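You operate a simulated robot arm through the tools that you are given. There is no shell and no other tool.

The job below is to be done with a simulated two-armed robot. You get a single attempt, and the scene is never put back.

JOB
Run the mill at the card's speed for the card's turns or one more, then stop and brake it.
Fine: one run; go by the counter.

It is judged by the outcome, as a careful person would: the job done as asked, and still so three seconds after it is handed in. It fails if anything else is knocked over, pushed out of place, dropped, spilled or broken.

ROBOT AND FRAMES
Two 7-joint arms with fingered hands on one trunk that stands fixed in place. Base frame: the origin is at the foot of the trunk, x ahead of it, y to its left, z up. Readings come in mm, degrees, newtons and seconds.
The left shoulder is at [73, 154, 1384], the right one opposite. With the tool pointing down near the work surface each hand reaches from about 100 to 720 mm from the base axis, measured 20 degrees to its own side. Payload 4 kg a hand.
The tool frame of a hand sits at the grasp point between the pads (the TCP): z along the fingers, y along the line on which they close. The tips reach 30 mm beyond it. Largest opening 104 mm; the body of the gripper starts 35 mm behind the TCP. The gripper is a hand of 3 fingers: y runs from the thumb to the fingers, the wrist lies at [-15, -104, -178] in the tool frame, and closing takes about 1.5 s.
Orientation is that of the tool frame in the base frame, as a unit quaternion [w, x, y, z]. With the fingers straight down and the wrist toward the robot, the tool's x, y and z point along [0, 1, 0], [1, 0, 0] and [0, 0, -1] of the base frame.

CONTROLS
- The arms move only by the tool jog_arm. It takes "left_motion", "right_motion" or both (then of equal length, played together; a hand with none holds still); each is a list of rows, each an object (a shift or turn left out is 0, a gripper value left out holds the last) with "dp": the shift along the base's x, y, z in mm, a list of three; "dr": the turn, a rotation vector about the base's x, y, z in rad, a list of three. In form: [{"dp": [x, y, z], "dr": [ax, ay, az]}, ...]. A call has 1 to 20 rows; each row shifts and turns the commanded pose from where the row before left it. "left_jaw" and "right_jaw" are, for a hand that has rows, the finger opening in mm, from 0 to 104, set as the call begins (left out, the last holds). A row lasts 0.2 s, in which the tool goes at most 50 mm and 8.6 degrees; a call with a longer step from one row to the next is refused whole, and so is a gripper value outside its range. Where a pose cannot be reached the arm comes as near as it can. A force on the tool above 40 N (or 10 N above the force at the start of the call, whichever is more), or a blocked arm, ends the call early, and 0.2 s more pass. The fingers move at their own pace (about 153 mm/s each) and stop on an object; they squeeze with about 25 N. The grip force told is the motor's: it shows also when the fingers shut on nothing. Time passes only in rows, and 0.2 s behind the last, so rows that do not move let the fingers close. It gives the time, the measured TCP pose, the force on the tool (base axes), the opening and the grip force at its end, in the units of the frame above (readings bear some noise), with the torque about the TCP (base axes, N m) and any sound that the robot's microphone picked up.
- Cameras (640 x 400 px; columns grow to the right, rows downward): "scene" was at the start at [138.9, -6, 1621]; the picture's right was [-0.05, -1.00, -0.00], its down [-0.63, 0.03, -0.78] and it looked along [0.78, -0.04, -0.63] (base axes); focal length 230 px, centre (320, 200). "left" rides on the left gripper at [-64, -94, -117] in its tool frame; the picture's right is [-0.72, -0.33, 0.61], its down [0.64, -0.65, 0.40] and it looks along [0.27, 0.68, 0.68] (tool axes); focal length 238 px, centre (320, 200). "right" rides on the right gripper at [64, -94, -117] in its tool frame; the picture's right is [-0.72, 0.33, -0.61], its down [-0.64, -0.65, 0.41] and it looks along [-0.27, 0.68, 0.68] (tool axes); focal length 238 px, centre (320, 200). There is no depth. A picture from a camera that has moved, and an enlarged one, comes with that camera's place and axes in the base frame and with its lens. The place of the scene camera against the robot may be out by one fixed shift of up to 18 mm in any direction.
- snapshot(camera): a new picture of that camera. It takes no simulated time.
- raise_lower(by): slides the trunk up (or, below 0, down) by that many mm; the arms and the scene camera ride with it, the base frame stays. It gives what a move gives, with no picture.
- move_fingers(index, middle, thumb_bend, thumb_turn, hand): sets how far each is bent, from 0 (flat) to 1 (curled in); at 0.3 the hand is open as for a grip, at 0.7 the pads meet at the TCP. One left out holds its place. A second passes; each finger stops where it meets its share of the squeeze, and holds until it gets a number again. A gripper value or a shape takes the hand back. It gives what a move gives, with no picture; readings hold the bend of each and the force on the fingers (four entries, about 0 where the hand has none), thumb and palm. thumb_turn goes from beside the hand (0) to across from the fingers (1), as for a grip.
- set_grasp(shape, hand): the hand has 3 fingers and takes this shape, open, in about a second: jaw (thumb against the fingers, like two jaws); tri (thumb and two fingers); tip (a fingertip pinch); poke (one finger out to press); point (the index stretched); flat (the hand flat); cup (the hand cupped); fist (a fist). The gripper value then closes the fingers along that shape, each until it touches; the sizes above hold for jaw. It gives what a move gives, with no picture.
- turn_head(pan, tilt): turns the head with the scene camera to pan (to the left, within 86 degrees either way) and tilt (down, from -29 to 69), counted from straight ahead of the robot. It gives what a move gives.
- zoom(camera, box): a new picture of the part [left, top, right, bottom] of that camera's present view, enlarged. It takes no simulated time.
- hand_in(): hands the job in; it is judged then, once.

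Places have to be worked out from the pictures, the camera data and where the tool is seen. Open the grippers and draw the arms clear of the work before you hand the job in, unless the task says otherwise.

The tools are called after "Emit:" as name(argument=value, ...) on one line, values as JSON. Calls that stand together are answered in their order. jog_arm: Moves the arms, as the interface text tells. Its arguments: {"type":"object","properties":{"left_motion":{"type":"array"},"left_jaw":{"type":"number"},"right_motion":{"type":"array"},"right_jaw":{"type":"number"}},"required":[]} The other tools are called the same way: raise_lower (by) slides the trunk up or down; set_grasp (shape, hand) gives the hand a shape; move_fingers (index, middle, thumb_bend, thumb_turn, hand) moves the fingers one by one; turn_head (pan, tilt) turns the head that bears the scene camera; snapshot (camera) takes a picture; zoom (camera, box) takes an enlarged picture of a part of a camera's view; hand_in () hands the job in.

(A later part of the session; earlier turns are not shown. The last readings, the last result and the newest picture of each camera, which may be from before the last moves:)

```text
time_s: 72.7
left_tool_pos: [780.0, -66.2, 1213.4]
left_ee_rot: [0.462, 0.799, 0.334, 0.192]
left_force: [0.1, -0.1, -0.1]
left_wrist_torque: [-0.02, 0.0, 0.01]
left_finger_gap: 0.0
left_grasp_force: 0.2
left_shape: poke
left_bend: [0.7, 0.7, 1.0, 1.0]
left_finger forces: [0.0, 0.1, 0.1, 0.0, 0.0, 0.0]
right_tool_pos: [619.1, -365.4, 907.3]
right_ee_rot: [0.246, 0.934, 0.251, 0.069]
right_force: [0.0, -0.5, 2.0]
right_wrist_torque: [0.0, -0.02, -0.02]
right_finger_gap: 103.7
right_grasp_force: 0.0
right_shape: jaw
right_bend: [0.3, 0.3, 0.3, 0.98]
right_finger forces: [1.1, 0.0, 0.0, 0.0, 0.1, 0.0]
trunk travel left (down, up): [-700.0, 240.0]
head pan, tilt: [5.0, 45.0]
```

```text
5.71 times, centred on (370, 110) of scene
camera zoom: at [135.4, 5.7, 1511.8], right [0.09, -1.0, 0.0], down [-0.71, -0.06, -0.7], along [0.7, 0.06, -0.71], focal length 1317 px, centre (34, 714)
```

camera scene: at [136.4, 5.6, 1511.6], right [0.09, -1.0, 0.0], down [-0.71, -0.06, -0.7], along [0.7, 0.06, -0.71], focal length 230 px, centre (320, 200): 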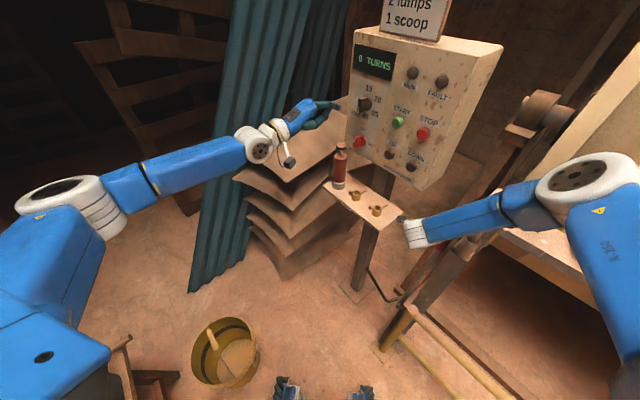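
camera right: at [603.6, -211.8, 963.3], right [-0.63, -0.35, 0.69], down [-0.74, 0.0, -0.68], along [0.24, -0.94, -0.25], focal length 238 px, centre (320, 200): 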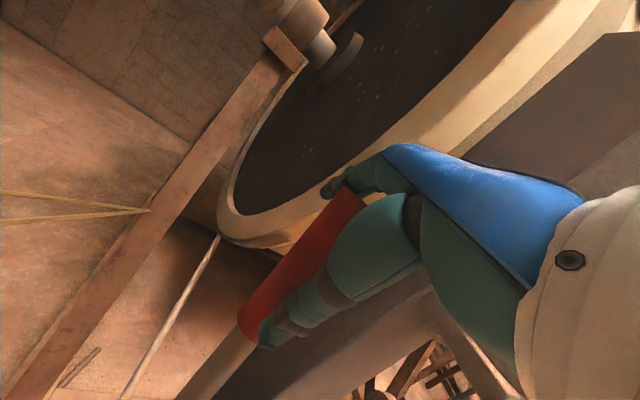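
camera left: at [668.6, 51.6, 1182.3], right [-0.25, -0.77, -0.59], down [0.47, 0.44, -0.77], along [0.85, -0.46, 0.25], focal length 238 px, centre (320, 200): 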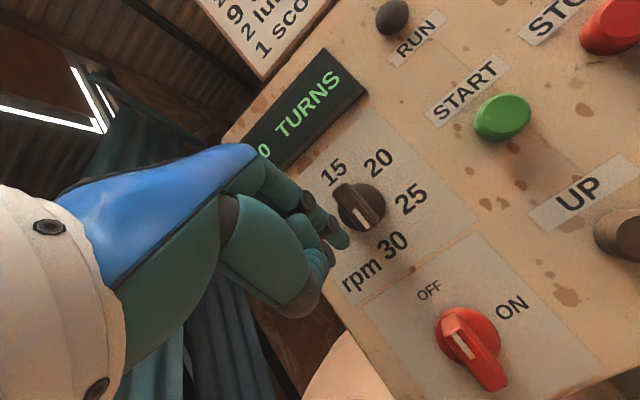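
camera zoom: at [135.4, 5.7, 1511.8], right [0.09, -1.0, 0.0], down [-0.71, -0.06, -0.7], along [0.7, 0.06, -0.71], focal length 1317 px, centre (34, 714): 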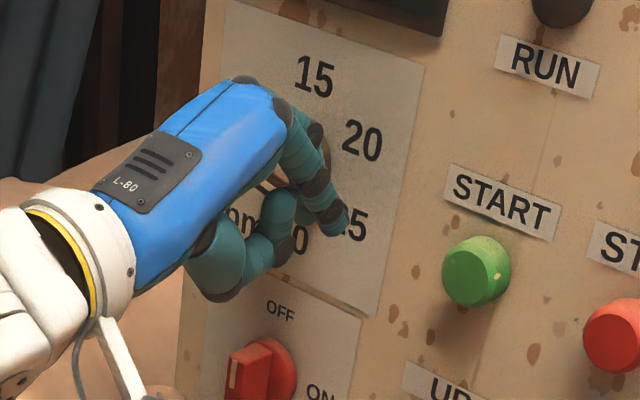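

It missed to the right of the bar's end. I raise, shift 14 mm left and press down to the computed height.

Emit:
jog_arm(left_motion=[{"dp": [0, 0, 15]}, {"dp": [0, 0, 13]}, {"dp": [5, 4.9, 0]}, {"dp": [5, 4.9, 0]}, {"dp": [0, 0, -5]}, {"dp": [0, 0, -4]}, {"dp": [0, 0, -3]}])

Emit:
jog_arm(left_motion=[{"dp": [0, 0, -2]}, {"dp": [0, 0, -1]}])

Emit:
zoom(camera="scene", box=[335, 75, 405, 145])

Emit:
zoom(camera="left", box=[260, 160, 440, 340])

```text
time_s: 74.3
left_tool_pos: [790.4, -58.0, 1229.6]
left_ee_rot: [0.462, 0.799, 0.333, 0.191]
left_force: [-1.4, -0.6, 2.6]
left_wrist_torque: [-0.01, -0.04, -0.05]
left_finger_gap: 0.2
left_grasp_force: 0.1
left_shape: poke
left_bend: [0.7, 0.7, 1.0, 1.0]
left_finger forces: [0.0, 2.5, 0.0, 0.1, 0.1, 0.0]
right_tool_pos: [618.3, -365.4, 906.8]
right_ee_rot: [0.246, 0.934, 0.251, 0.068]
right_force: [0.7, 0.4, -0.5]
right_wrist_torque: [0.0, 0.0, 0.06]
right_finger_gap: 103.7
right_grasp_force: 0.1
right_shape: jaw
right_bend: [0.3, 0.3, 0.3, 0.98]
right_finger forces: [0.8, 0.1, 0.0, 0.0, 0.1, 0.1]
trunk travel left (down, up): [-700.0, 240.0]
head pan, tilt: [5.0, 45.0]
```

```text
time_s: 74.9
left_tool_pos: [791.0, -56.9, 1226.8]
left_ee_rot: [0.463, 0.798, 0.334, 0.192]
left_force: [-2.8, -1.8, 2.1]
left_wrist_torque: [-0.05, -0.03, -0.07]
left_finger_gap: 0.0
left_grasp_force: 0.1
left_shape: poke
left_bend: [0.7, 0.7, 1.0, 1.0]
left_finger forces: [0.0, 3.3, 0.0, 0.1, 0.0, 0.0]
right_tool_pos: [618.3, -365.7, 907.7]
right_ee_rot: [0.246, 0.934, 0.251, 0.069]
right_force: [0.2, -0.6, 0.8]
right_wrist_torque: [0.0, -0.01, 0.01]
right_finger_gap: 103.7
right_grasp_force: 0.1
right_shape: jaw
right_bend: [0.3, 0.3, 0.3, 0.98]
right_finger forces: [1.0, 0.0, 0.0, 0.1, 0.0, 0.0]
trunk travel left (down, up): [-700.0, 240.0]
head pan, tilt: [5.0, 45.0]
```

```text
5.71 times, centred on (370, 110) of scene
camera zoom: at [134.0, 4.9, 1511.9], right [0.09, -1.0, 0.0], down [-0.71, -0.06, -0.71], along [0.7, 0.06, -0.71], focal length 1317 px, centre (34, 714)
```

zoom: 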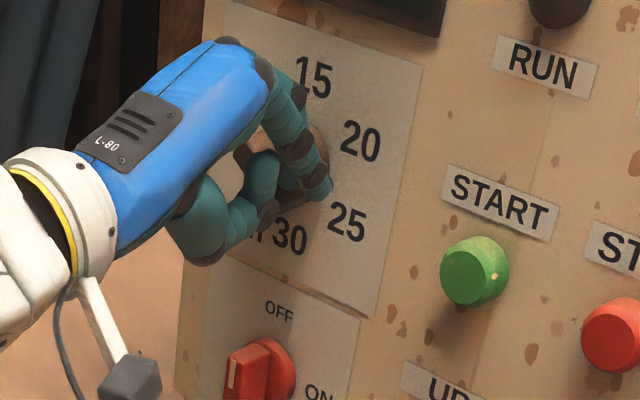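

```text
2.22 times, centred on (350, 250) of left
camera zoom: at [640.0, 0.9, 1202.9], right [-0.25, -0.77, -0.59], down [0.47, 0.44, -0.77], along [0.85, -0.46, 0.25], focal length 530 px, centre (253, 89)
```

zoom: 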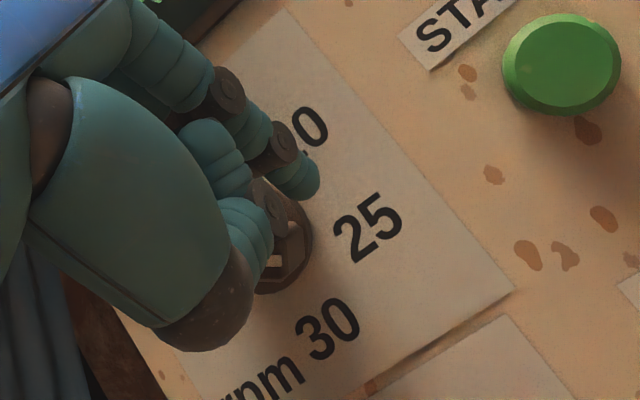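

Contact at ~3 N, a little more rotation. I lift off and back away to read the pointer.

Emit:
jog_arm(left_motion=[{"dp": [0, 0, 6]}, {"dp": [-10, 10.2, 4]}, {"dp": [-14, 14.3, 5]}, {"dp": [-14, 14.3, 10]}, {"dp": [-5, 5, 20]}])

Emit:
zoom(camera="left", box=[300, 180, 460, 340])

Emit:
zoom(camera="scene", box=[335, 75, 405, 145])

```text
time_s: 76.1
left_tool_pos: [746.9, -14.4, 1271.4]
left_ee_rot: [0.462, 0.799, 0.334, 0.19]
left_force: [-0.7, -1.1, -0.7]
left_wrist_torque: [0.01, 0.0, 0.01]
left_finger_gap: 0.2
left_grasp_force: 0.0
left_shape: poke
left_bend: [0.7, 0.7, 1.0, 1.0]
left_finger forces: [0.0, 0.1, 0.0, 0.0, 0.0, 0.0]
right_tool_pos: [618.7, -365.1, 907.2]
right_ee_rot: [0.246, 0.934, 0.251, 0.068]
right_force: [1.4, -0.5, 0.0]
right_wrist_torque: [-0.01, 0.0, 0.04]
right_finger_gap: 103.6
right_grasp_force: 0.0
right_shape: jaw
right_bend: [0.3, 0.3, 0.3, 0.98]
right_finger forces: [1.0, 0.0, 0.0, 0.1, 0.0, 0.1]
trunk travel left (down, up): [-700.0, 240.0]
head pan, tilt: [5.0, 45.0]
```

```text
2.50 times, centred on (380, 260) of left
camera zoom: at [596.4, 45.7, 1247.9], right [-0.25, -0.77, -0.59], down [0.47, 0.44, -0.77], along [0.85, -0.46, 0.25], focal length 596 px, centre (170, 50)
```

zoom: 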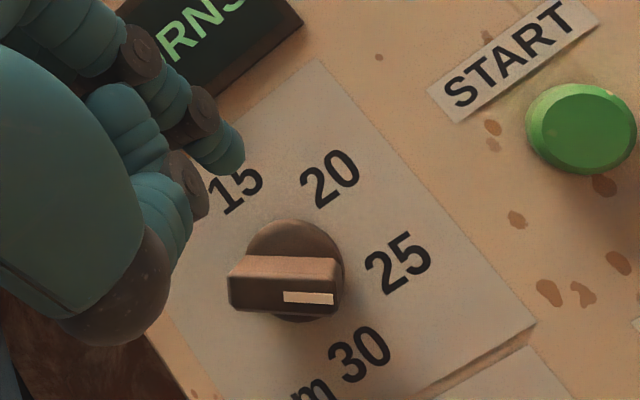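

```text
5.71 times, centred on (370, 110) of scene
camera zoom: at [134.8, 6.0, 1511.8], right [0.09, -1.0, 0.0], down [-0.71, -0.06, -0.71], along [0.7, 0.06, -0.71], focal length 1317 px, centre (34, 714)
```

zoom: 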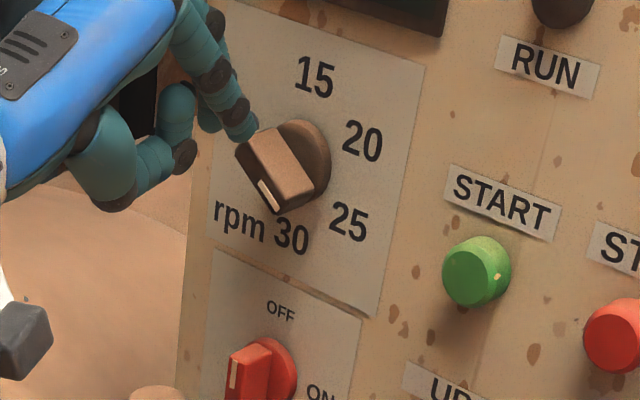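

The pointer is now about −37°, slightly past 25 (−30°). I'll nudge it back by pressing the tail end (upper left) down by a hair.

Emit:
jog_arm(left_motion=[{"dp": [13.3, -1.2, -1.5]}, {"dp": [13.3, -1.2, -1.5]}, {"dp": [13.3, -1.3, -1.5]}, {"dp": [13.3, -1.3, -1.5]}, {"dp": [13.3, -1.3, -1.5]}, {"dp": [13.3, -1.3, -1.5]}, {"dp": [0, 0, -5]}, {"dp": [0, 0, -4]}])

Emit:
zoom(camera="left", box=[260, 140, 420, 300])

Emit:
zoom(camera="scene", box=[335, 75, 405, 145])

```text
time_s: 77.9
left_tool_pos: [830.0, -20.7, 1251.3]
left_ee_rot: [0.462, 0.8, 0.333, 0.19]
left_force: [0.5, 0.5, -0.1]
left_wrist_torque: [0.0, -0.01, 0.01]
left_finger_gap: 0.2
left_grasp_force: 0.1
left_shape: poke
left_bend: [0.7, 0.7, 1.0, 1.0]
left_finger forces: [0.0, 0.0, 0.0, 0.0, 0.1, 0.1]
right_tool_pos: [621.3, -365.5, 909.2]
right_ee_rot: [0.247, 0.933, 0.251, 0.069]
right_force: [-0.1, -0.1, 1.4]
right_wrist_torque: [0.02, -0.01, -0.03]
right_finger_gap: 103.8
right_grasp_force: 0.1
right_shape: jaw
right_bend: [0.3, 0.3, 0.3, 0.98]
right_finger forces: [1.2, 0.0, 0.0, 0.0, 0.0, 0.0]
trunk travel left (down, up): [-700.0, 240.0]
head pan, tilt: [5.0, 45.0]
```

```text
2.50 times, centred on (340, 220) of left
camera zoom: at [678.1, 37.5, 1228.8], right [-0.25, -0.77, -0.59], down [0.47, 0.44, -0.77], along [0.85, -0.46, 0.25], focal length 596 px, centre (270, 150)
```

zoom: 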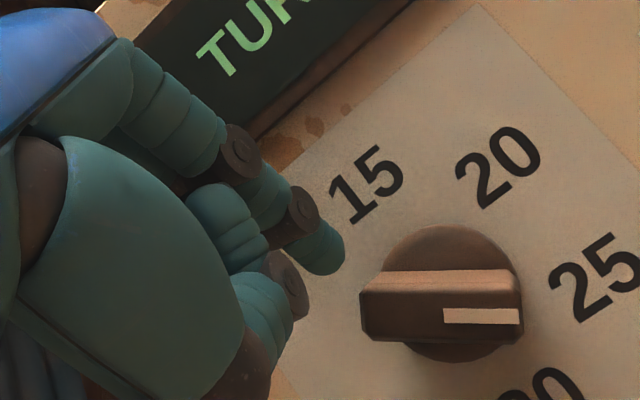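

```text
5.71 times, centred on (370, 110) of scene
camera zoom: at [135.8, 5.9, 1511.7], right [0.09, -1.0, 0.0], down [-0.71, -0.06, -0.7], along [0.7, 0.06, -0.71], focal length 1317 px, centre (34, 714)
```

zoom: 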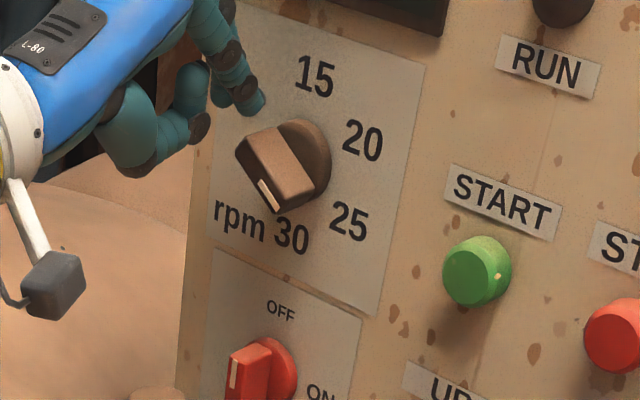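

Clear view: pointer ≈ −38°, 25 at ≈ −31°. The fingertip is right above the tail; I lower in 1–2 mm steps until a light contact.

Emit:
jog_arm(left_motion=[{"dp": [0, 0, -2]}, {"dp": [0, 0, -2]}])

Emit:
jog_arm(left_motion=[{"dp": [0, 0, -1]}, {"dp": [0, 0, -1]}])

Emit:
zoom(camera="left", box=[260, 140, 420, 300])

```text
time_s: 78.5
left_tool_pos: [828.6, -21.0, 1249.3]
left_ee_rot: [0.463, 0.799, 0.334, 0.191]
left_force: [-0.6, 0.4, -0.7]
left_wrist_torque: [0.01, -0.06, 0.02]
left_finger_gap: 0.0
left_grasp_force: 0.0
left_shape: poke
left_bend: [0.7, 0.7, 1.0, 1.0]
left_finger forces: [0.0, 0.0, 0.1, 0.1, 0.1, 0.1]
right_tool_pos: [619.5, -365.2, 907.5]
right_ee_rot: [0.246, 0.934, 0.251, 0.068]
right_force: [0.8, -0.5, 1.0]
right_wrist_torque: [-0.01, -0.05, 0.01]
right_finger_gap: 103.5
right_grasp_force: 0.1
right_shape: jaw
right_bend: [0.3, 0.3, 0.3, 0.98]
right_finger forces: [1.2, 0.0, 0.1, 0.0, 0.0, 0.1]
trunk travel left (down, up): [-700.0, 240.0]
head pan, tilt: [5.0, 45.0]
```

```text
time_s: 79.1
left_tool_pos: [828.4, -20.4, 1247.1]
left_ee_rot: [0.462, 0.799, 0.334, 0.191]
left_force: [0.2, 0.2, 0.2]
left_wrist_torque: [-0.01, -0.01, 0.03]
left_finger_gap: 0.0
left_grasp_force: 0.1
left_shape: poke
left_bend: [0.7, 0.7, 1.0, 1.0]
left_finger forces: [0.0, 0.0, 0.1, 0.1, 0.1, 0.0]
right_tool_pos: [620.5, -366.0, 907.6]
right_ee_rot: [0.246, 0.934, 0.25, 0.068]
right_force: [0.9, 0.0, 1.0]
right_wrist_torque: [-0.01, -0.03, -0.02]
right_finger_gap: 103.8
right_grasp_force: 0.0
right_shape: jaw
right_bend: [0.3, 0.3, 0.3, 0.98]
right_finger forces: [1.2, 0.0, 0.1, 0.1, 0.0, 0.0]
trunk travel left (down, up): [-700.0, 240.0]
head pan, tilt: [5.0, 45.0]
```

```text
2.50 times, centred on (340, 220) of left
camera zoom: at [677.7, 37.5, 1223.2], right [-0.25, -0.77, -0.59], down [0.47, 0.44, -0.77], along [0.85, -0.46, 0.25], focal length 596 px, centre (270, 150)
```

zoom: 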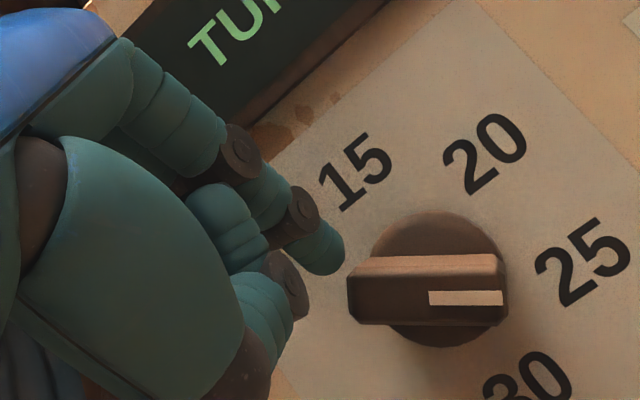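

Emit:
jog_arm(left_motion=[{"dp": [0, 0, -1.5]}, {"dp": [0, 0, -1.5]}])

Emit:
jog_arm(left_motion=[{"dp": [0, 0, -1.5]}, {"dp": [0, 0, -1]}])

Emit:
zoom(camera="left", box=[260, 140, 420, 300])

```text
time_s: 79.7
left_tool_pos: [827.3, -21.3, 1243.7]
left_ee_rot: [0.462, 0.799, 0.334, 0.191]
left_force: [0.5, 0.6, 0.5]
left_wrist_torque: [0.0, -0.03, 0.01]
left_finger_gap: 0.2
left_grasp_force: 0.1
left_shape: poke
left_bend: [0.7, 0.7, 1.0, 1.0]
left_finger forces: [1.0, 0.1, 0.0, 0.0, 0.0, 0.0]
right_tool_pos: [619.4, -366.1, 908.5]
right_ee_rot: [0.246, 0.934, 0.251, 0.068]
right_force: [0.5, -1.6, 1.4]
right_wrist_torque: [-0.04, 0.0, 0.02]
right_finger_gap: 103.7
right_grasp_force: 0.0
right_shape: jaw
right_bend: [0.3, 0.3, 0.3, 0.98]
right_finger forces: [1.1, 0.1, 0.1, 0.0, 0.1, 0.0]
trunk travel left (down, up): [-700.0, 240.0]
head pan, tilt: [5.0, 45.0]
```

```text
time_s: 80.3
left_tool_pos: [827.2, -21.2, 1243.1]
left_ee_rot: [0.462, 0.799, 0.334, 0.192]
left_force: [2.4, 0.6, 5.8]
left_wrist_torque: [-0.12, -0.05, 0.04]
left_finger_gap: 0.0
left_grasp_force: 0.1
left_shape: poke
left_bend: [0.7, 0.7, 1.0, 1.0]
left_finger forces: [5.4, 0.0, 0.0, 0.0, 0.1, 0.0]
right_tool_pos: [619.9, -365.5, 908.7]
right_ee_rot: [0.246, 0.934, 0.251, 0.069]
right_force: [0.0, -0.1, 0.8]
right_wrist_torque: [0.02, -0.02, 0.0]
right_finger_gap: 103.7
right_grasp_force: 0.1
right_shape: jaw
right_bend: [0.3, 0.3, 0.3, 0.98]
right_finger forces: [0.9, 0.0, 0.0, 0.0, 0.0, 0.0]
trunk travel left (down, up): [-700.0, 240.0]
head pan, tilt: [5.0, 45.0]
```

```text
2.50 times, centred on (340, 220) of left
camera zoom: at [677.1, 37.9, 1218.4], right [-0.24, -0.77, -0.59], down [0.47, 0.44, -0.77], along [0.85, -0.46, 0.25], focal length 596 px, centre (270, 150)
```

zoom: 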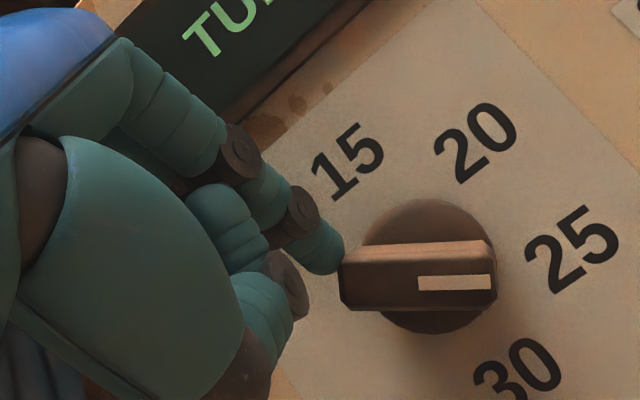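

There's 5 N resistance now with hardly any motion. I press 1.5 mm more, then release and see.

Emit:
jog_arm(left_motion=[{"dp": [0, 0, -1]}, {"dp": [0, 0, -1]}])

Emit:
zoom(camera="left", box=[260, 140, 420, 300])

```text
time_s: 80.9
left_tool_pos: [828.0, -19.9, 1240.3]
left_ee_rot: [0.464, 0.798, 0.333, 0.191]
left_force: [4.7, 2.6, 10.1]
left_wrist_torque: [-0.19, -0.11, 0.12]
left_finger_gap: 0.2
left_grasp_force: 0.3
left_shape: poke
left_bend: [0.7, 0.7, 1.0, 1.0]
left_finger forces: [9.8, 0.1, 0.0, 0.0, 0.0, 0.1]
right_tool_pos: [618.5, -364.3, 907.8]
right_ee_rot: [0.246, 0.934, 0.251, 0.069]
right_force: [0.5, -0.4, -0.1]
right_wrist_torque: [-0.01, 0.05, 0.02]
right_finger_gap: 103.7
right_grasp_force: 0.1
right_shape: jaw
right_bend: [0.3, 0.3, 0.3, 0.98]
right_finger forces: [0.8, 0.1, 0.1, 0.1, 0.1, 0.1]
trunk travel left (down, up): [-700.0, 240.0]
head pan, tilt: [5.0, 45.0]
```

```text
2.50 times, centred on (340, 220) of left
camera zoom: at [677.3, 38.8, 1216.8], right [-0.24, -0.77, -0.59], down [0.47, 0.43, -0.77], along [0.85, -0.46, 0.26], focal length 596 px, centre (270, 150)
```

zoom: 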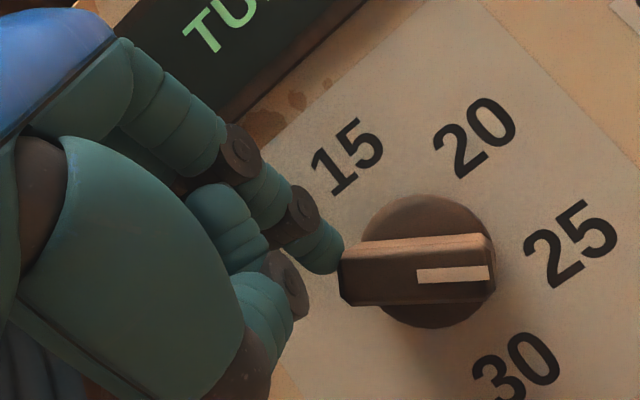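

Emit:
jog_arm(left_motion=[{"dp": [0, 0, 4]}, {"dp": [0, 0, 5]}])

Emit:
zoom(camera="left", box=[260, 140, 420, 300])

```text
time_s: 81.5
left_tool_pos: [828.6, -22.5, 1247.4]
left_ee_rot: [0.461, 0.8, 0.333, 0.191]
left_force: [-0.1, 0.1, 0.2]
left_wrist_torque: [0.01, 0.03, 0.0]
left_finger_gap: 0.3
left_grasp_force: 0.1
left_shape: poke
left_bend: [0.7, 0.7, 1.0, 1.0]
left_finger forces: [0.0, 0.0, 0.0, 0.0, 0.0, 0.0]
right_tool_pos: [619.1, -364.8, 907.7]
right_ee_rot: [0.246, 0.934, 0.251, 0.069]
right_force: [1.2, -0.2, 0.3]
right_wrist_torque: [0.01, 0.01, 0.02]
right_finger_gap: 103.6
right_grasp_force: 0.0
right_shape: jaw
right_bend: [0.3, 0.3, 0.3, 0.98]
right_finger forces: [1.4, 0.1, 0.0, 0.1, 0.0, 0.0]
trunk travel left (down, up): [-700.0, 240.0]
head pan, tilt: [5.0, 45.0]
```

```text
2.50 times, centred on (340, 220) of left
camera zoom: at [676.8, 36.9, 1223.4], right [-0.25, -0.77, -0.59], down [0.47, 0.44, -0.77], along [0.85, -0.46, 0.25], focal length 596 px, centre (270, 150)
```

zoom: 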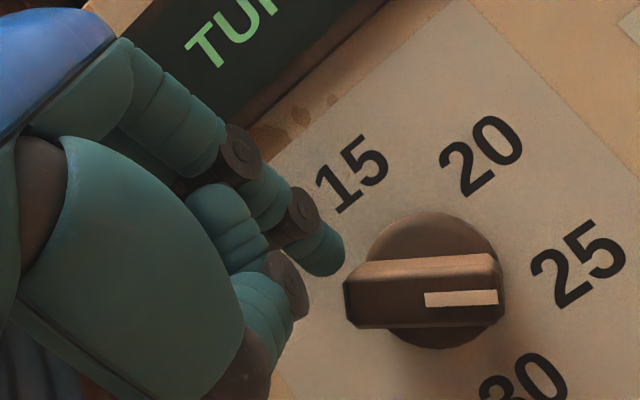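

The pointer springs to a detent right at 25, so the speed is set. Now the main switch: I back out, pitch the hand to 40° (to clear the grease gun below) and come down in front of it.

Emit:
jog_arm(left_motion=[{"dp": [-9.8, 10, 2]}, {"dp": [-9.8, 10, 2]}, {"dp": [-9.8, 10, 0]}, {"dp": [-9.8, 10, 0]}, {"dp": [0, 0, -20], "dr": [0.0823, 0.0823, 0]}, {"dp": [0, 0, -20], "dr": [0.0823, 0.0823, 0]}, {"dp": [2, 0, -20], "dr": [0.0823, 0.0823, 0]}, {"dp": [2, 0, -20]}, {"dp": [0, 0, -15]}])

Emit:
snapshot(camera="left")

Emit:
zoom(camera="scene", box=[310, 70, 430, 200])

```text
time_s: 83.5
left_tool_pos: [792.0, 19.9, 1159.1]
left_ee_rot: [0.316, 0.867, 0.362, 0.131]
left_force: [-0.6, -0.4, -0.1]
left_wrist_torque: [0.03, 0.03, 0.0]
left_finger_gap: 0.2
left_grasp_force: 0.0
left_shape: poke
left_bend: [0.7, 0.7, 1.0, 1.0]
left_finger forces: [0.0, 0.0, 0.0, 0.1, 0.0, 0.1]
right_tool_pos: [619.9, -365.2, 907.0]
right_ee_rot: [0.246, 0.934, 0.25, 0.067]
right_force: [0.6, -1.1, 2.0]
right_wrist_torque: [0.04, -0.01, -0.02]
right_finger_gap: 103.8
right_grasp_force: 0.2
right_shape: jaw
right_bend: [0.3, 0.3, 0.3, 0.98]
right_finger forces: [1.3, 0.1, 0.1, 0.1, 0.1, 0.1]
trunk travel left (down, up): [-700.0, 240.0]
head pan, tilt: [5.0, 45.0]
```

```text
taken
camera left: at [643.0, 78.6, 1186.7], right [-0.4, -0.61, -0.68], down [0.28, 0.62, -0.73], along [0.87, -0.48, -0.08], focal length 238 px, centre (320, 200)
```

left: 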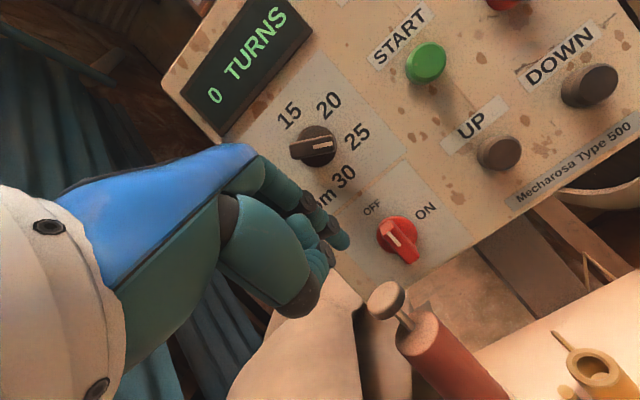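

```text
3.08 times, centred on (370, 135) of scene
camera zoom: at [135.9, 7.1, 1511.7], right [0.09, -1.0, 0.0], down [-0.71, -0.06, -0.7], along [0.7, 0.06, -0.71], focal length 709 px, centre (166, 400)
```

zoom: 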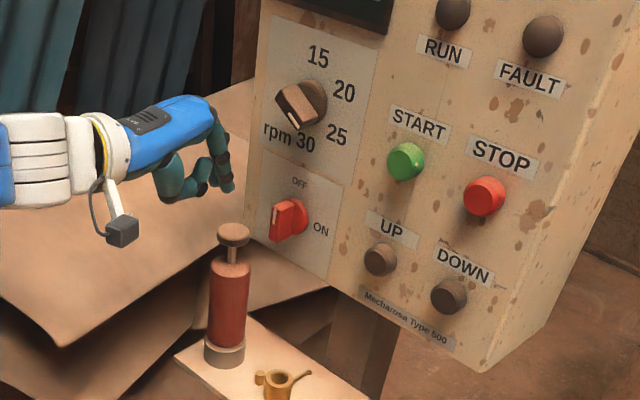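

The selector pointer aims right at 25. The gun's plunger top is at z≈1060, below my path. I lower to the switch's upper end (z≈1101) and move in beside it, on its left.

Emit:
jog_arm(left_motion=[{"dp": [0, 0, -12]}, {"dp": [0, 0, -12]}, {"dp": [0, 0, -11]}, {"dp": [9, -9.2, 0]}, {"dp": [9, -9.2, 0]}, {"dp": [9, -9.2, 0]}, {"dp": [8, -8.2, 0]}])

Emit:
zoom(camera="left", box=[270, 120, 450, 300])

Emit:
zoom(camera="scene", box=[335, 100, 405, 170])

```text
time_s: 85.1
left_tool_pos: [827.6, -17.5, 1122.8]
left_ee_rot: [0.316, 0.867, 0.362, 0.132]
left_force: [-0.9, -0.2, -0.7]
left_wrist_torque: [0.01, 0.0, 0.01]
left_finger_gap: 0.0
left_grasp_force: 0.0
left_shape: poke
left_bend: [0.7, 0.7, 1.0, 1.0]
left_finger forces: [0.0, 0.0, 0.0, 0.0, 0.0, 0.0]
right_tool_pos: [620.4, -365.8, 906.2]
right_ee_rot: [0.245, 0.934, 0.251, 0.068]
right_force: [0.4, 1.1, 0.5]
right_wrist_torque: [-0.03, -0.04, 0.0]
right_finger_gap: 103.6
right_grasp_force: 0.2
right_shape: jaw
right_bend: [0.3, 0.3, 0.3, 0.98]
right_finger forces: [1.4, 0.0, 0.0, 0.1, 0.1, 0.0]
trunk travel left (down, up): [-700.0, 240.0]
head pan, tilt: [5.0, 45.0]
```

```text
2.22 times, centred on (360, 210) of left
camera zoom: at [678.5, 40.5, 1150.9], right [-0.4, -0.61, -0.68], down [0.28, 0.62, -0.73], along [0.87, -0.48, -0.08], focal length 530 px, centre (231, 178)
```

zoom: 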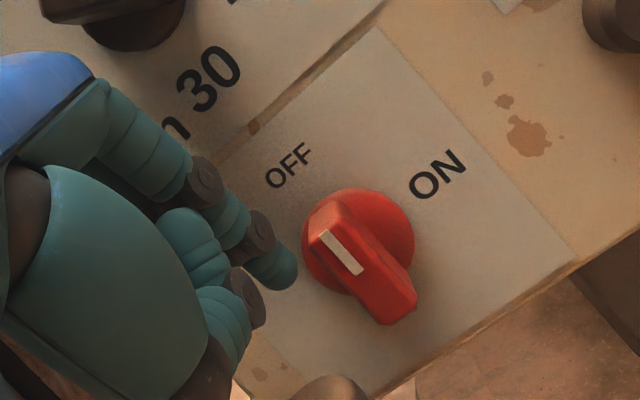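

```text
5.71 times, centred on (370, 135) of scene
camera zoom: at [135.8, 4.7, 1511.7], right [0.09, -1.0, 0.0], down [-0.71, -0.06, -0.7], along [0.7, 0.06, -0.71], focal length 1317 px, centre (34, 571)
```

zoom: 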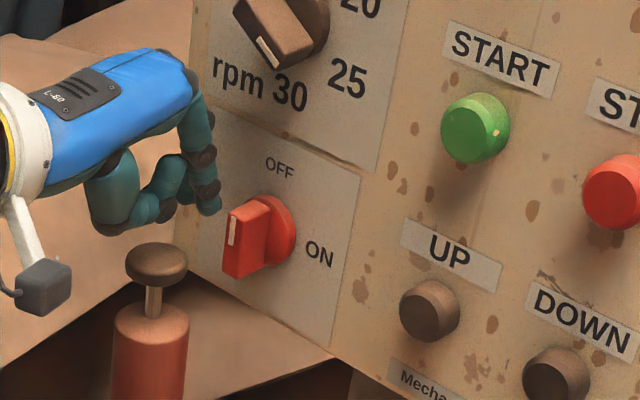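

The fingertip is left of the switch's upper end. I raise 4 mm, go in 10 mm, then slide right in small steps to swing it from OFF.

Emit:
jog_arm(left_motion=[{"dp": [3.5, -3.5, 4]}, {"dp": [3.5, -3.6, 0]}, {"dp": [-3.6, -3.5, 0]}, {"dp": [-3.6, -3.5, 0]}, {"dp": [-3.6, -3.5, 0]}])

Emit:
zoom(camera="left", box=[270, 120, 450, 300])

Emit:
zoom(camera="scene", box=[335, 100, 405, 170])

```text
time_s: 86.3
left_tool_pos: [824.9, -34.8, 1127.5]
left_ee_rot: [0.317, 0.867, 0.362, 0.131]
left_force: [2.0, 1.0, 2.7]
left_wrist_torque: [-0.05, -0.03, 0.07]
left_finger_gap: 0.1
left_grasp_force: 0.0
left_shape: poke
left_bend: [0.7, 0.7, 1.0, 1.0]
left_finger forces: [3.7, 0.0, 0.1, 0.0, 0.0, 0.0]
right_tool_pos: [618.9, -364.6, 907.8]
right_ee_rot: [0.247, 0.934, 0.251, 0.068]
right_force: [1.6, -0.5, 0.5]
right_wrist_torque: [0.01, 0.01, 0.04]
right_finger_gap: 103.7
right_grasp_force: 0.1
right_shape: jaw
right_bend: [0.3, 0.3, 0.3, 0.98]
right_finger forces: [1.0, 0.0, 0.0, 0.0, 0.0, 0.0]
trunk travel left (down, up): [-700.0, 240.0]
head pan, tilt: [5.0, 45.0]
```

```text
2.22 times, centred on (360, 210) of left
camera zoom: at [673.6, 23.7, 1155.5], right [-0.4, -0.61, -0.68], down [0.28, 0.62, -0.73], along [0.87, -0.48, -0.08], focal length 530 px, centre (231, 178)
```

zoom: 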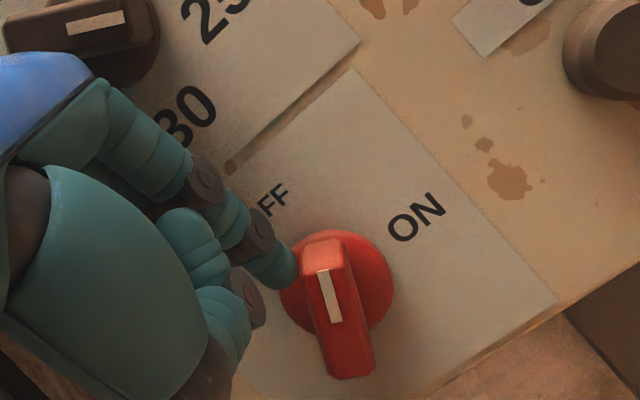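

```text
5.71 times, centred on (370, 135) of scene
camera zoom: at [135.3, 6.4, 1511.8], right [0.09, -1.0, 0.0], down [-0.71, -0.06, -0.7], along [0.7, 0.06, -0.71], focal length 1317 px, centre (34, 571)
```

zoom: 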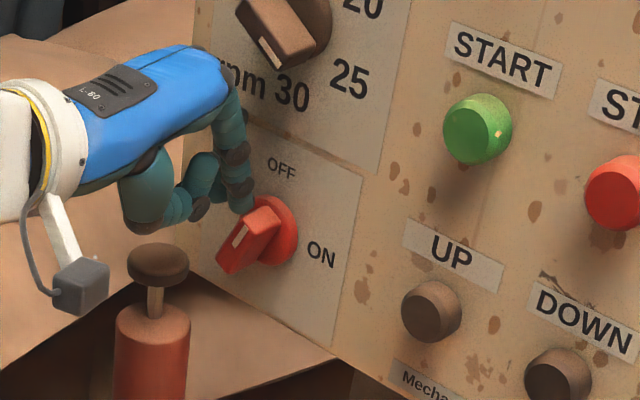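

The switch is turning. I continue sliding right.

Emit:
jog_arm(left_motion=[{"dp": [-3.6, -3.5, 0]}, {"dp": [-3.6, -3.5, 0]}, {"dp": [-3.6, -3.5, 0]}])

Emit:
zoom(camera="left", box=[270, 120, 450, 300])

Emit:
zoom(camera="scene", box=[335, 100, 405, 170])

```text
time_s: 87.1
left_tool_pos: [812.2, -45.6, 1127.0]
left_ee_rot: [0.317, 0.867, 0.361, 0.131]
left_force: [1.2, 0.4, 1.6]
left_wrist_torque: [0.0, -0.04, 0.01]
left_finger_gap: 0.2
left_grasp_force: 0.0
left_shape: poke
left_bend: [0.7, 0.7, 1.0, 1.0]
left_finger forces: [1.7, 0.0, 0.1, 0.1, 0.0, 0.0]
right_tool_pos: [618.1, -365.0, 906.9]
right_ee_rot: [0.245, 0.934, 0.251, 0.068]
right_force: [0.9, -0.1, 0.2]
right_wrist_torque: [-0.01, -0.02, 0.01]
right_finger_gap: 103.6
right_grasp_force: 0.1
right_shape: jaw
right_bend: [0.3, 0.3, 0.3, 0.98]
right_finger forces: [1.0, 0.0, 0.0, 0.1, 0.0, 0.1]
trunk travel left (down, up): [-700.0, 240.0]
head pan, tilt: [5.0, 45.0]
```

```text
2.22 times, centred on (360, 210) of left
camera zoom: at [663.1, 12.7, 1154.9], right [-0.4, -0.61, -0.68], down [0.28, 0.62, -0.73], along [0.87, -0.49, -0.08], focal length 530 px, centre (231, 178)
```

zoom: 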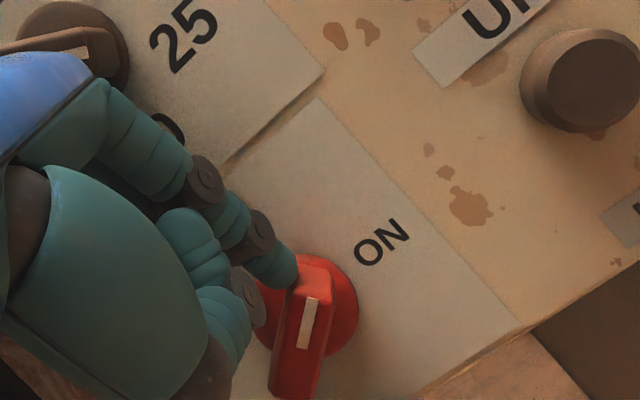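

```text
5.71 times, centred on (370, 135) of scene
camera zoom: at [135.3, 6.0, 1511.8], right [0.09, -1.0, 0.0], down [-0.71, -0.06, -0.7], along [0.7, 0.06, -0.71], focal length 1317 px, centre (34, 571)
```

zoom: 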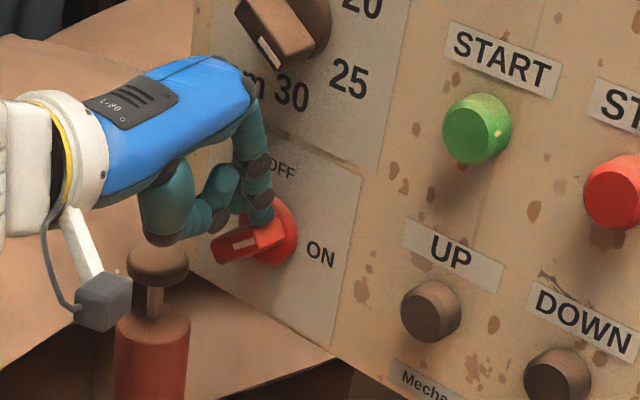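

The switch is at about 40°. I slide 10 mm more to the right, then press down from above to finish at ON.

Emit:
jog_arm(left_motion=[{"dp": [-3.6, -3.5, 0]}, {"dp": [-3.6, -3.5, 0]}, {"dp": [0, 0, -3]}, {"dp": [0, 0, -3]}])

Emit:
zoom(camera="left", box=[270, 120, 450, 300])

Emit:
zoom(camera="scene", box=[335, 100, 405, 170])

```text
time_s: 88.1
left_tool_pos: [804.4, -53.0, 1121.7]
left_ee_rot: [0.317, 0.867, 0.361, 0.132]
left_force: [0.7, 1.7, 5.7]
left_wrist_torque: [-0.02, -0.1, 0.0]
left_finger_gap: 0.0
left_grasp_force: 0.1
left_shape: poke
left_bend: [0.7, 0.7, 1.0, 1.0]
left_finger forces: [0.1, 5.8, 0.0, 0.0, 0.0, 0.1]
right_tool_pos: [620.1, -365.4, 908.2]
right_ee_rot: [0.247, 0.933, 0.251, 0.069]
right_force: [0.7, 0.0, 0.9]
right_wrist_torque: [0.0, 0.0, 0.0]
right_finger_gap: 103.6
right_grasp_force: 0.0
right_shape: jaw
right_bend: [0.3, 0.3, 0.3, 0.98]
right_finger forces: [0.7, 0.0, 0.0, 0.1, 0.0, 0.1]
trunk travel left (down, up): [-700.0, 240.0]
head pan, tilt: [5.0, 45.0]
```

```text
2.22 times, centred on (360, 210) of left
camera zoom: at [654.7, 5.2, 1149.9], right [-0.4, -0.61, -0.68], down [0.28, 0.62, -0.73], along [0.87, -0.48, -0.08], focal length 530 px, centre (231, 178)
```

zoom: 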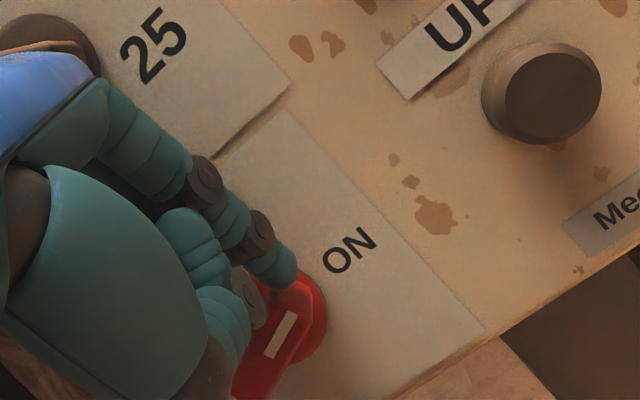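

```text
5.71 times, centred on (370, 135) of scene
camera zoom: at [134.0, 5.7, 1512.0], right [0.09, -1.0, 0.0], down [-0.71, -0.06, -0.71], along [0.7, 0.06, -0.71], focal length 1317 px, centre (34, 571)
```

zoom: 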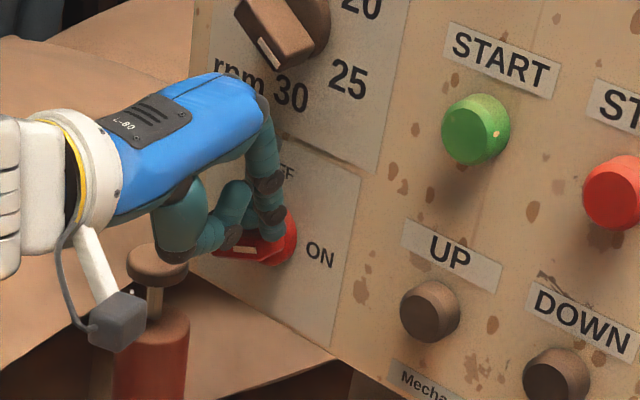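

The switch is at ~22°, but my contact is now near its axis. I lift slightly, shift 9 mm right for leverage and press down.

Emit:
jog_arm(left_motion=[{"dp": [0, 0, 6]}, {"dp": [-3.3, -3.2, 2]}, {"dp": [-3.3, -3.2, 0]}, {"dp": [0, 0, -4]}, {"dp": [0, 0, -4]}])

Emit:
jog_arm(left_motion=[{"dp": [0, 0, -2]}, {"dp": [0, 0, -2]}])

Emit:
zoom(camera="left", box=[270, 120, 450, 300])

Emit:
zoom(camera="scene", box=[335, 100, 405, 170])

```text
time_s: 89.3
left_tool_pos: [796.4, -60.2, 1122.7]
left_ee_rot: [0.316, 0.867, 0.361, 0.131]
left_force: [-1.5, -0.7, 4.3]
left_wrist_torque: [-0.06, -0.05, 0.0]
left_finger_gap: 0.0
left_grasp_force: 0.0
left_shape: poke
left_bend: [0.7, 0.7, 1.0, 1.0]
left_finger forces: [0.0, 4.4, 0.1, 0.0, 0.1, 0.0]
right_tool_pos: [618.7, -364.8, 908.3]
right_ee_rot: [0.246, 0.934, 0.251, 0.069]
right_force: [0.4, 0.4, 1.0]
right_wrist_torque: [0.01, 0.02, -0.01]
right_finger_gap: 103.6
right_grasp_force: 0.0
right_shape: jaw
right_bend: [0.3, 0.3, 0.3, 0.98]
right_finger forces: [0.8, 0.1, 0.1, 0.0, 0.1, 0.0]
trunk travel left (down, up): [-700.0, 240.0]
head pan, tilt: [5.0, 45.0]
```

```text
time_s: 89.9
left_tool_pos: [798.2, -58.2, 1116.5]
left_ee_rot: [0.316, 0.867, 0.362, 0.132]
left_force: [-1.4, -0.4, 3.9]
left_wrist_torque: [-0.02, -0.05, 0.0]
left_finger_gap: 0.2
left_grasp_force: 0.1
left_shape: poke
left_bend: [0.7, 0.7, 1.0, 1.0]
left_finger forces: [0.0, 4.5, 0.0, 0.1, 0.1, 0.1]
right_tool_pos: [618.6, -364.7, 907.1]
right_ee_rot: [0.246, 0.933, 0.251, 0.069]
right_force: [1.0, 0.3, 1.0]
right_wrist_torque: [-0.01, -0.02, 0.04]
right_finger_gap: 103.7
right_grasp_force: 0.0
right_shape: jaw
right_bend: [0.3, 0.3, 0.3, 0.98]
right_finger forces: [0.9, 0.0, 0.1, 0.0, 0.0, 0.0]
trunk travel left (down, up): [-700.0, 240.0]
head pan, tilt: [5.0, 45.0]
```

```text
2.22 times, centred on (360, 210) of left
camera zoom: at [647.8, -1.5, 1145.9], right [-0.4, -0.61, -0.68], down [0.28, 0.62, -0.73], along [0.87, -0.48, -0.08], focal length 530 px, centre (231, 178)
```

zoom: 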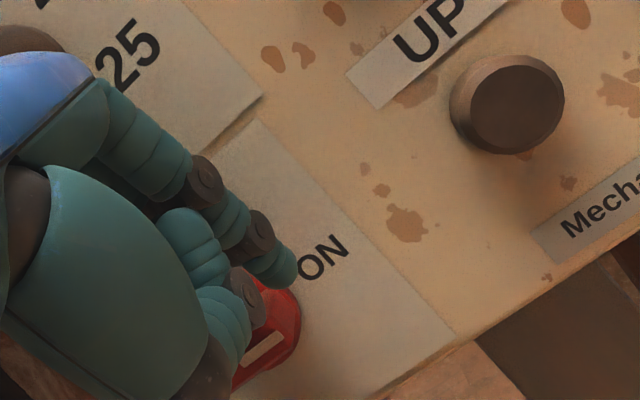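

```text
5.71 times, centred on (370, 135) of scene
camera zoom: at [133.8, 5.3, 1512.0], right [0.09, -1.0, 0.0], down [-0.71, -0.06, -0.71], along [0.7, 0.06, -0.71], focal length 1317 px, centre (34, 571)
```

zoom: 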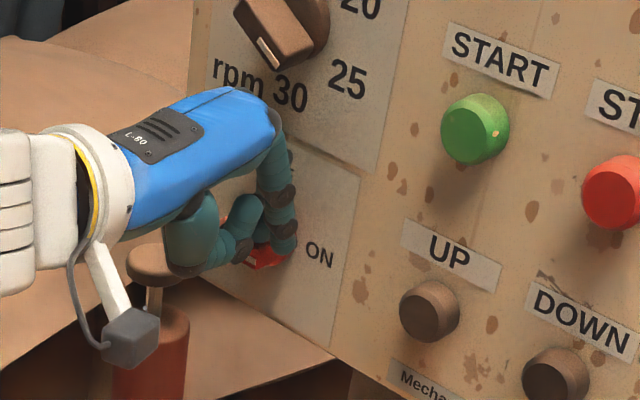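

The mark on the switch now points to ON. I lift off and back out to verify both dials and the lamps.

Emit:
jog_arm(left_motion=[{"dp": [0, 0, 8]}, {"dp": [-9, 9.2, 8]}, {"dp": [-12, 12.2, 10]}, {"dp": [-14, 14.3, 10]}, {"dp": [-14, 14.3, 10]}, {"dp": [-14, 14.3, 10]}])

Emit:
zoom(camera="scene", box=[335, 40, 475, 180])

Emit:
snapshot(camera="left")

```text
time_s: 91.3
left_tool_pos: [733.7, 6.5, 1172.2]
left_ee_rot: [0.317, 0.867, 0.362, 0.131]
left_force: [-0.2, 0.4, 0.8]
left_wrist_torque: [-0.02, 0.0, 0.02]
left_finger_gap: 0.0
left_grasp_force: 0.1
left_shape: poke
left_bend: [0.7, 0.7, 1.0, 1.0]
left_finger forces: [0.0, 0.1, 0.0, 0.0, 0.0, 0.1]
right_tool_pos: [619.5, -364.4, 908.5]
right_ee_rot: [0.246, 0.934, 0.251, 0.069]
right_force: [1.2, -1.8, 1.0]
right_wrist_torque: [0.01, 0.0, -0.01]
right_finger_gap: 103.6
right_grasp_force: 0.0
right_shape: jaw
right_bend: [0.3, 0.3, 0.3, 0.98]
right_finger forces: [0.9, 0.1, 0.0, 0.0, 0.0, 0.0]
trunk travel left (down, up): [-700.0, 240.0]
head pan, tilt: [5.0, 45.0]
```

```text
2.86 times, centred on (405, 110) of scene
camera zoom: at [134.4, 7.2, 1511.8], right [0.09, -1.0, 0.0], down [-0.71, -0.06, -0.71], along [0.7, 0.06, -0.71], focal length 659 px, centre (77, 457)
```

zoom: 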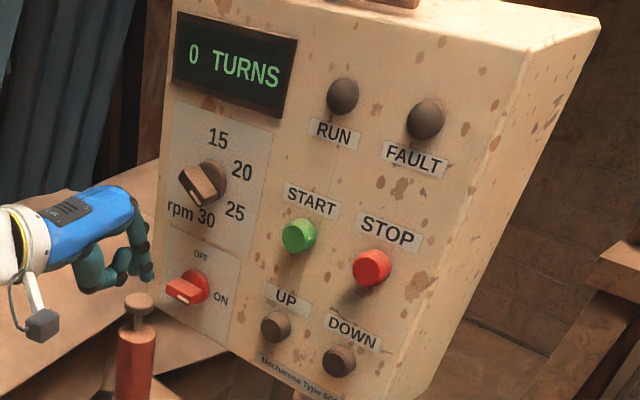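

```text
taken
camera left: at [584.1, 65.5, 1200.7], right [-0.4, -0.61, -0.68], down [0.28, 0.62, -0.73], along [0.87, -0.49, -0.08], focal length 238 px, centre (320, 200)
```

left: 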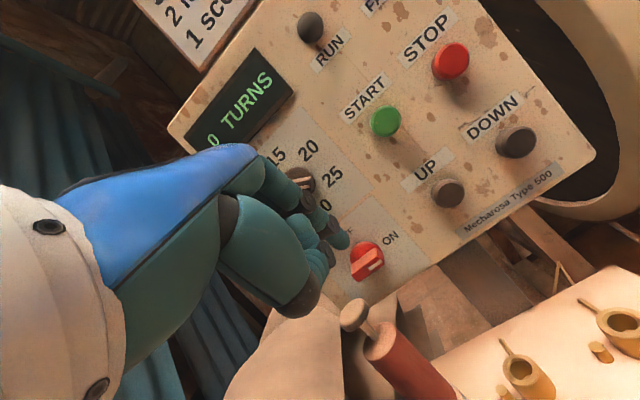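

Emit:
zoom(camera="scene", box=[340, 80, 410, 160])

Emit:
zoom(camera="left", box=[280, 120, 420, 290])

```text
5.00 times, centred on (375, 120) of scene
camera zoom: at [134.4, 7.2, 1511.8], right [0.09, -1.0, 0.0], down [-0.71, -0.06, -0.71], along [0.7, 0.06, -0.71], focal length 1153 px, centre (45, 600)
```

zoom: 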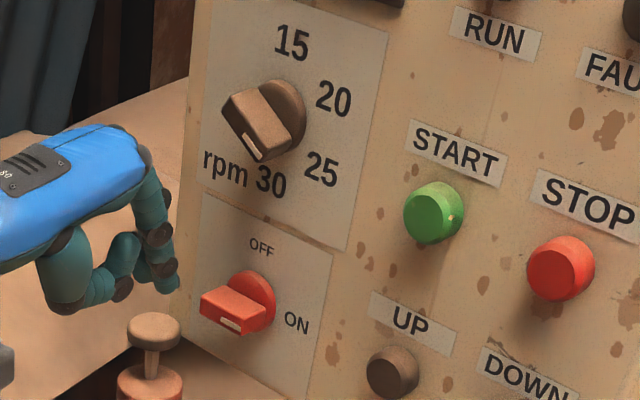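

```text
2.35 times, centred on (350, 205) of left
camera zoom: at [584.1, 65.5, 1200.7], right [-0.4, -0.61, -0.68], down [0.28, 0.62, -0.73], along [0.87, -0.49, -0.08], focal length 561 px, centre (249, 188)
```

zoom: 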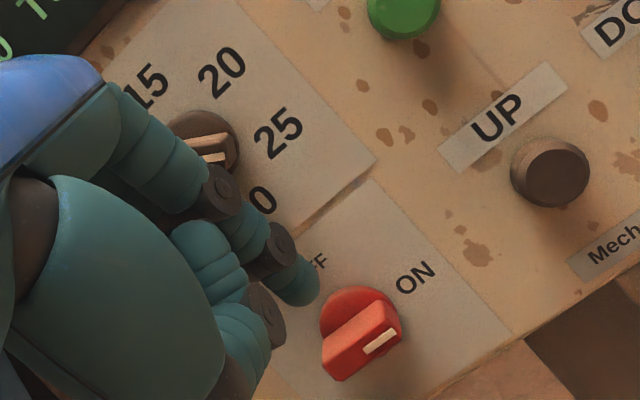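

Switch is ON, selector at 25, no fault lamp. Before starting I rehearse the brake pull once, to be sure the right arm can make the whole stroke: close loosely on the grip and pull along the arc.

Emit:
jog_arm(right_motion=[{"dp": [0, 0, 0]}, {"dp": [0, 0, 0]}, {"dp": [0, 0, 0]}, {"dp": [-17.1, 17.1, 0.4]}, {"dp": [-17.1, 17.1, 0.4]}, {"dp": [-17, 17, -1.9]}, {"dp": [-17, 17, -1.9]}, {"dp": [-16.8, 16.8, -4.2]}, {"dp": [-16.8, 16.8, -4.2]}], right_jaw=45)

Emit:
snapshot(camera="right")

Emit:
snapshot(camera="scene")

```text
time_s: 92.8
left_tool_pos: [730.7, 9.8, 1173.8]
left_ee_rot: [0.318, 0.866, 0.362, 0.132]
left_force: [0.5, -0.4, -0.9]
left_wrist_torque: [0.0, 0.01, 0.01]
left_finger_gap: 0.0
left_grasp_force: 0.1
left_shape: poke
left_bend: [0.7, 0.7, 1.0, 1.0]
left_finger forces: [0.1, 0.0, 0.0, 0.0, 0.0, 0.0]
right_tool_pos: [566.1, -310.6, 917.7]
right_ee_rot: [0.253, 0.932, 0.247, 0.078]
right_force: [-6.4, 1.9, 21.4]
right_wrist_torque: [0.3, -0.02, -0.08]
right_finger_gap: 37.7
right_grasp_force: 25.2
right_shape: jaw
right_bend: [0.76, 0.58, 0.74, 1.0]
right_finger forces: [17.1, 11.4, 0.0, 0.0, 19.7, 0.1]
trunk travel left (down, up): [-700.0, 240.0]
head pan, tilt: [5.0, 45.0]
stopped in row 7 (right hand): the force on the tool passed its limit at 42 N (the readings are from after the stop); the commanded pose is now the measured one
```

```text
taken
camera right: at [550.9, -157.8, 970.4], right [-0.65, -0.34, 0.68], down [-0.72, -0.01, -0.69], along [0.24, -0.94, -0.24], focal length 238 px, centre (320, 200)
```

right: 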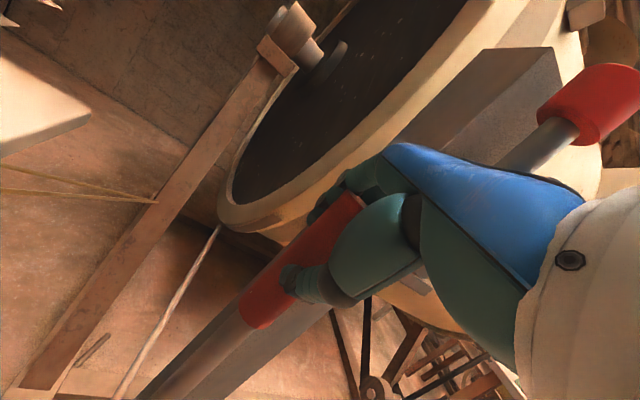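

```text
taken
camera scene: at [130.2, 9.7, 1512.1], right [0.09, -1.0, 0.0], down [-0.7, -0.06, -0.71], along [0.7, 0.06, -0.71], focal length 230 px, centre (320, 200)
```

scene: 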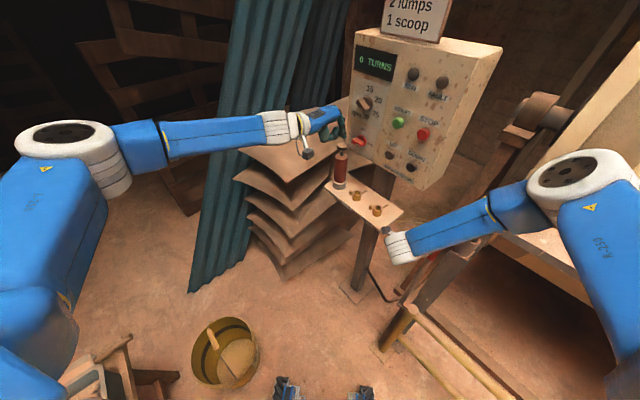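

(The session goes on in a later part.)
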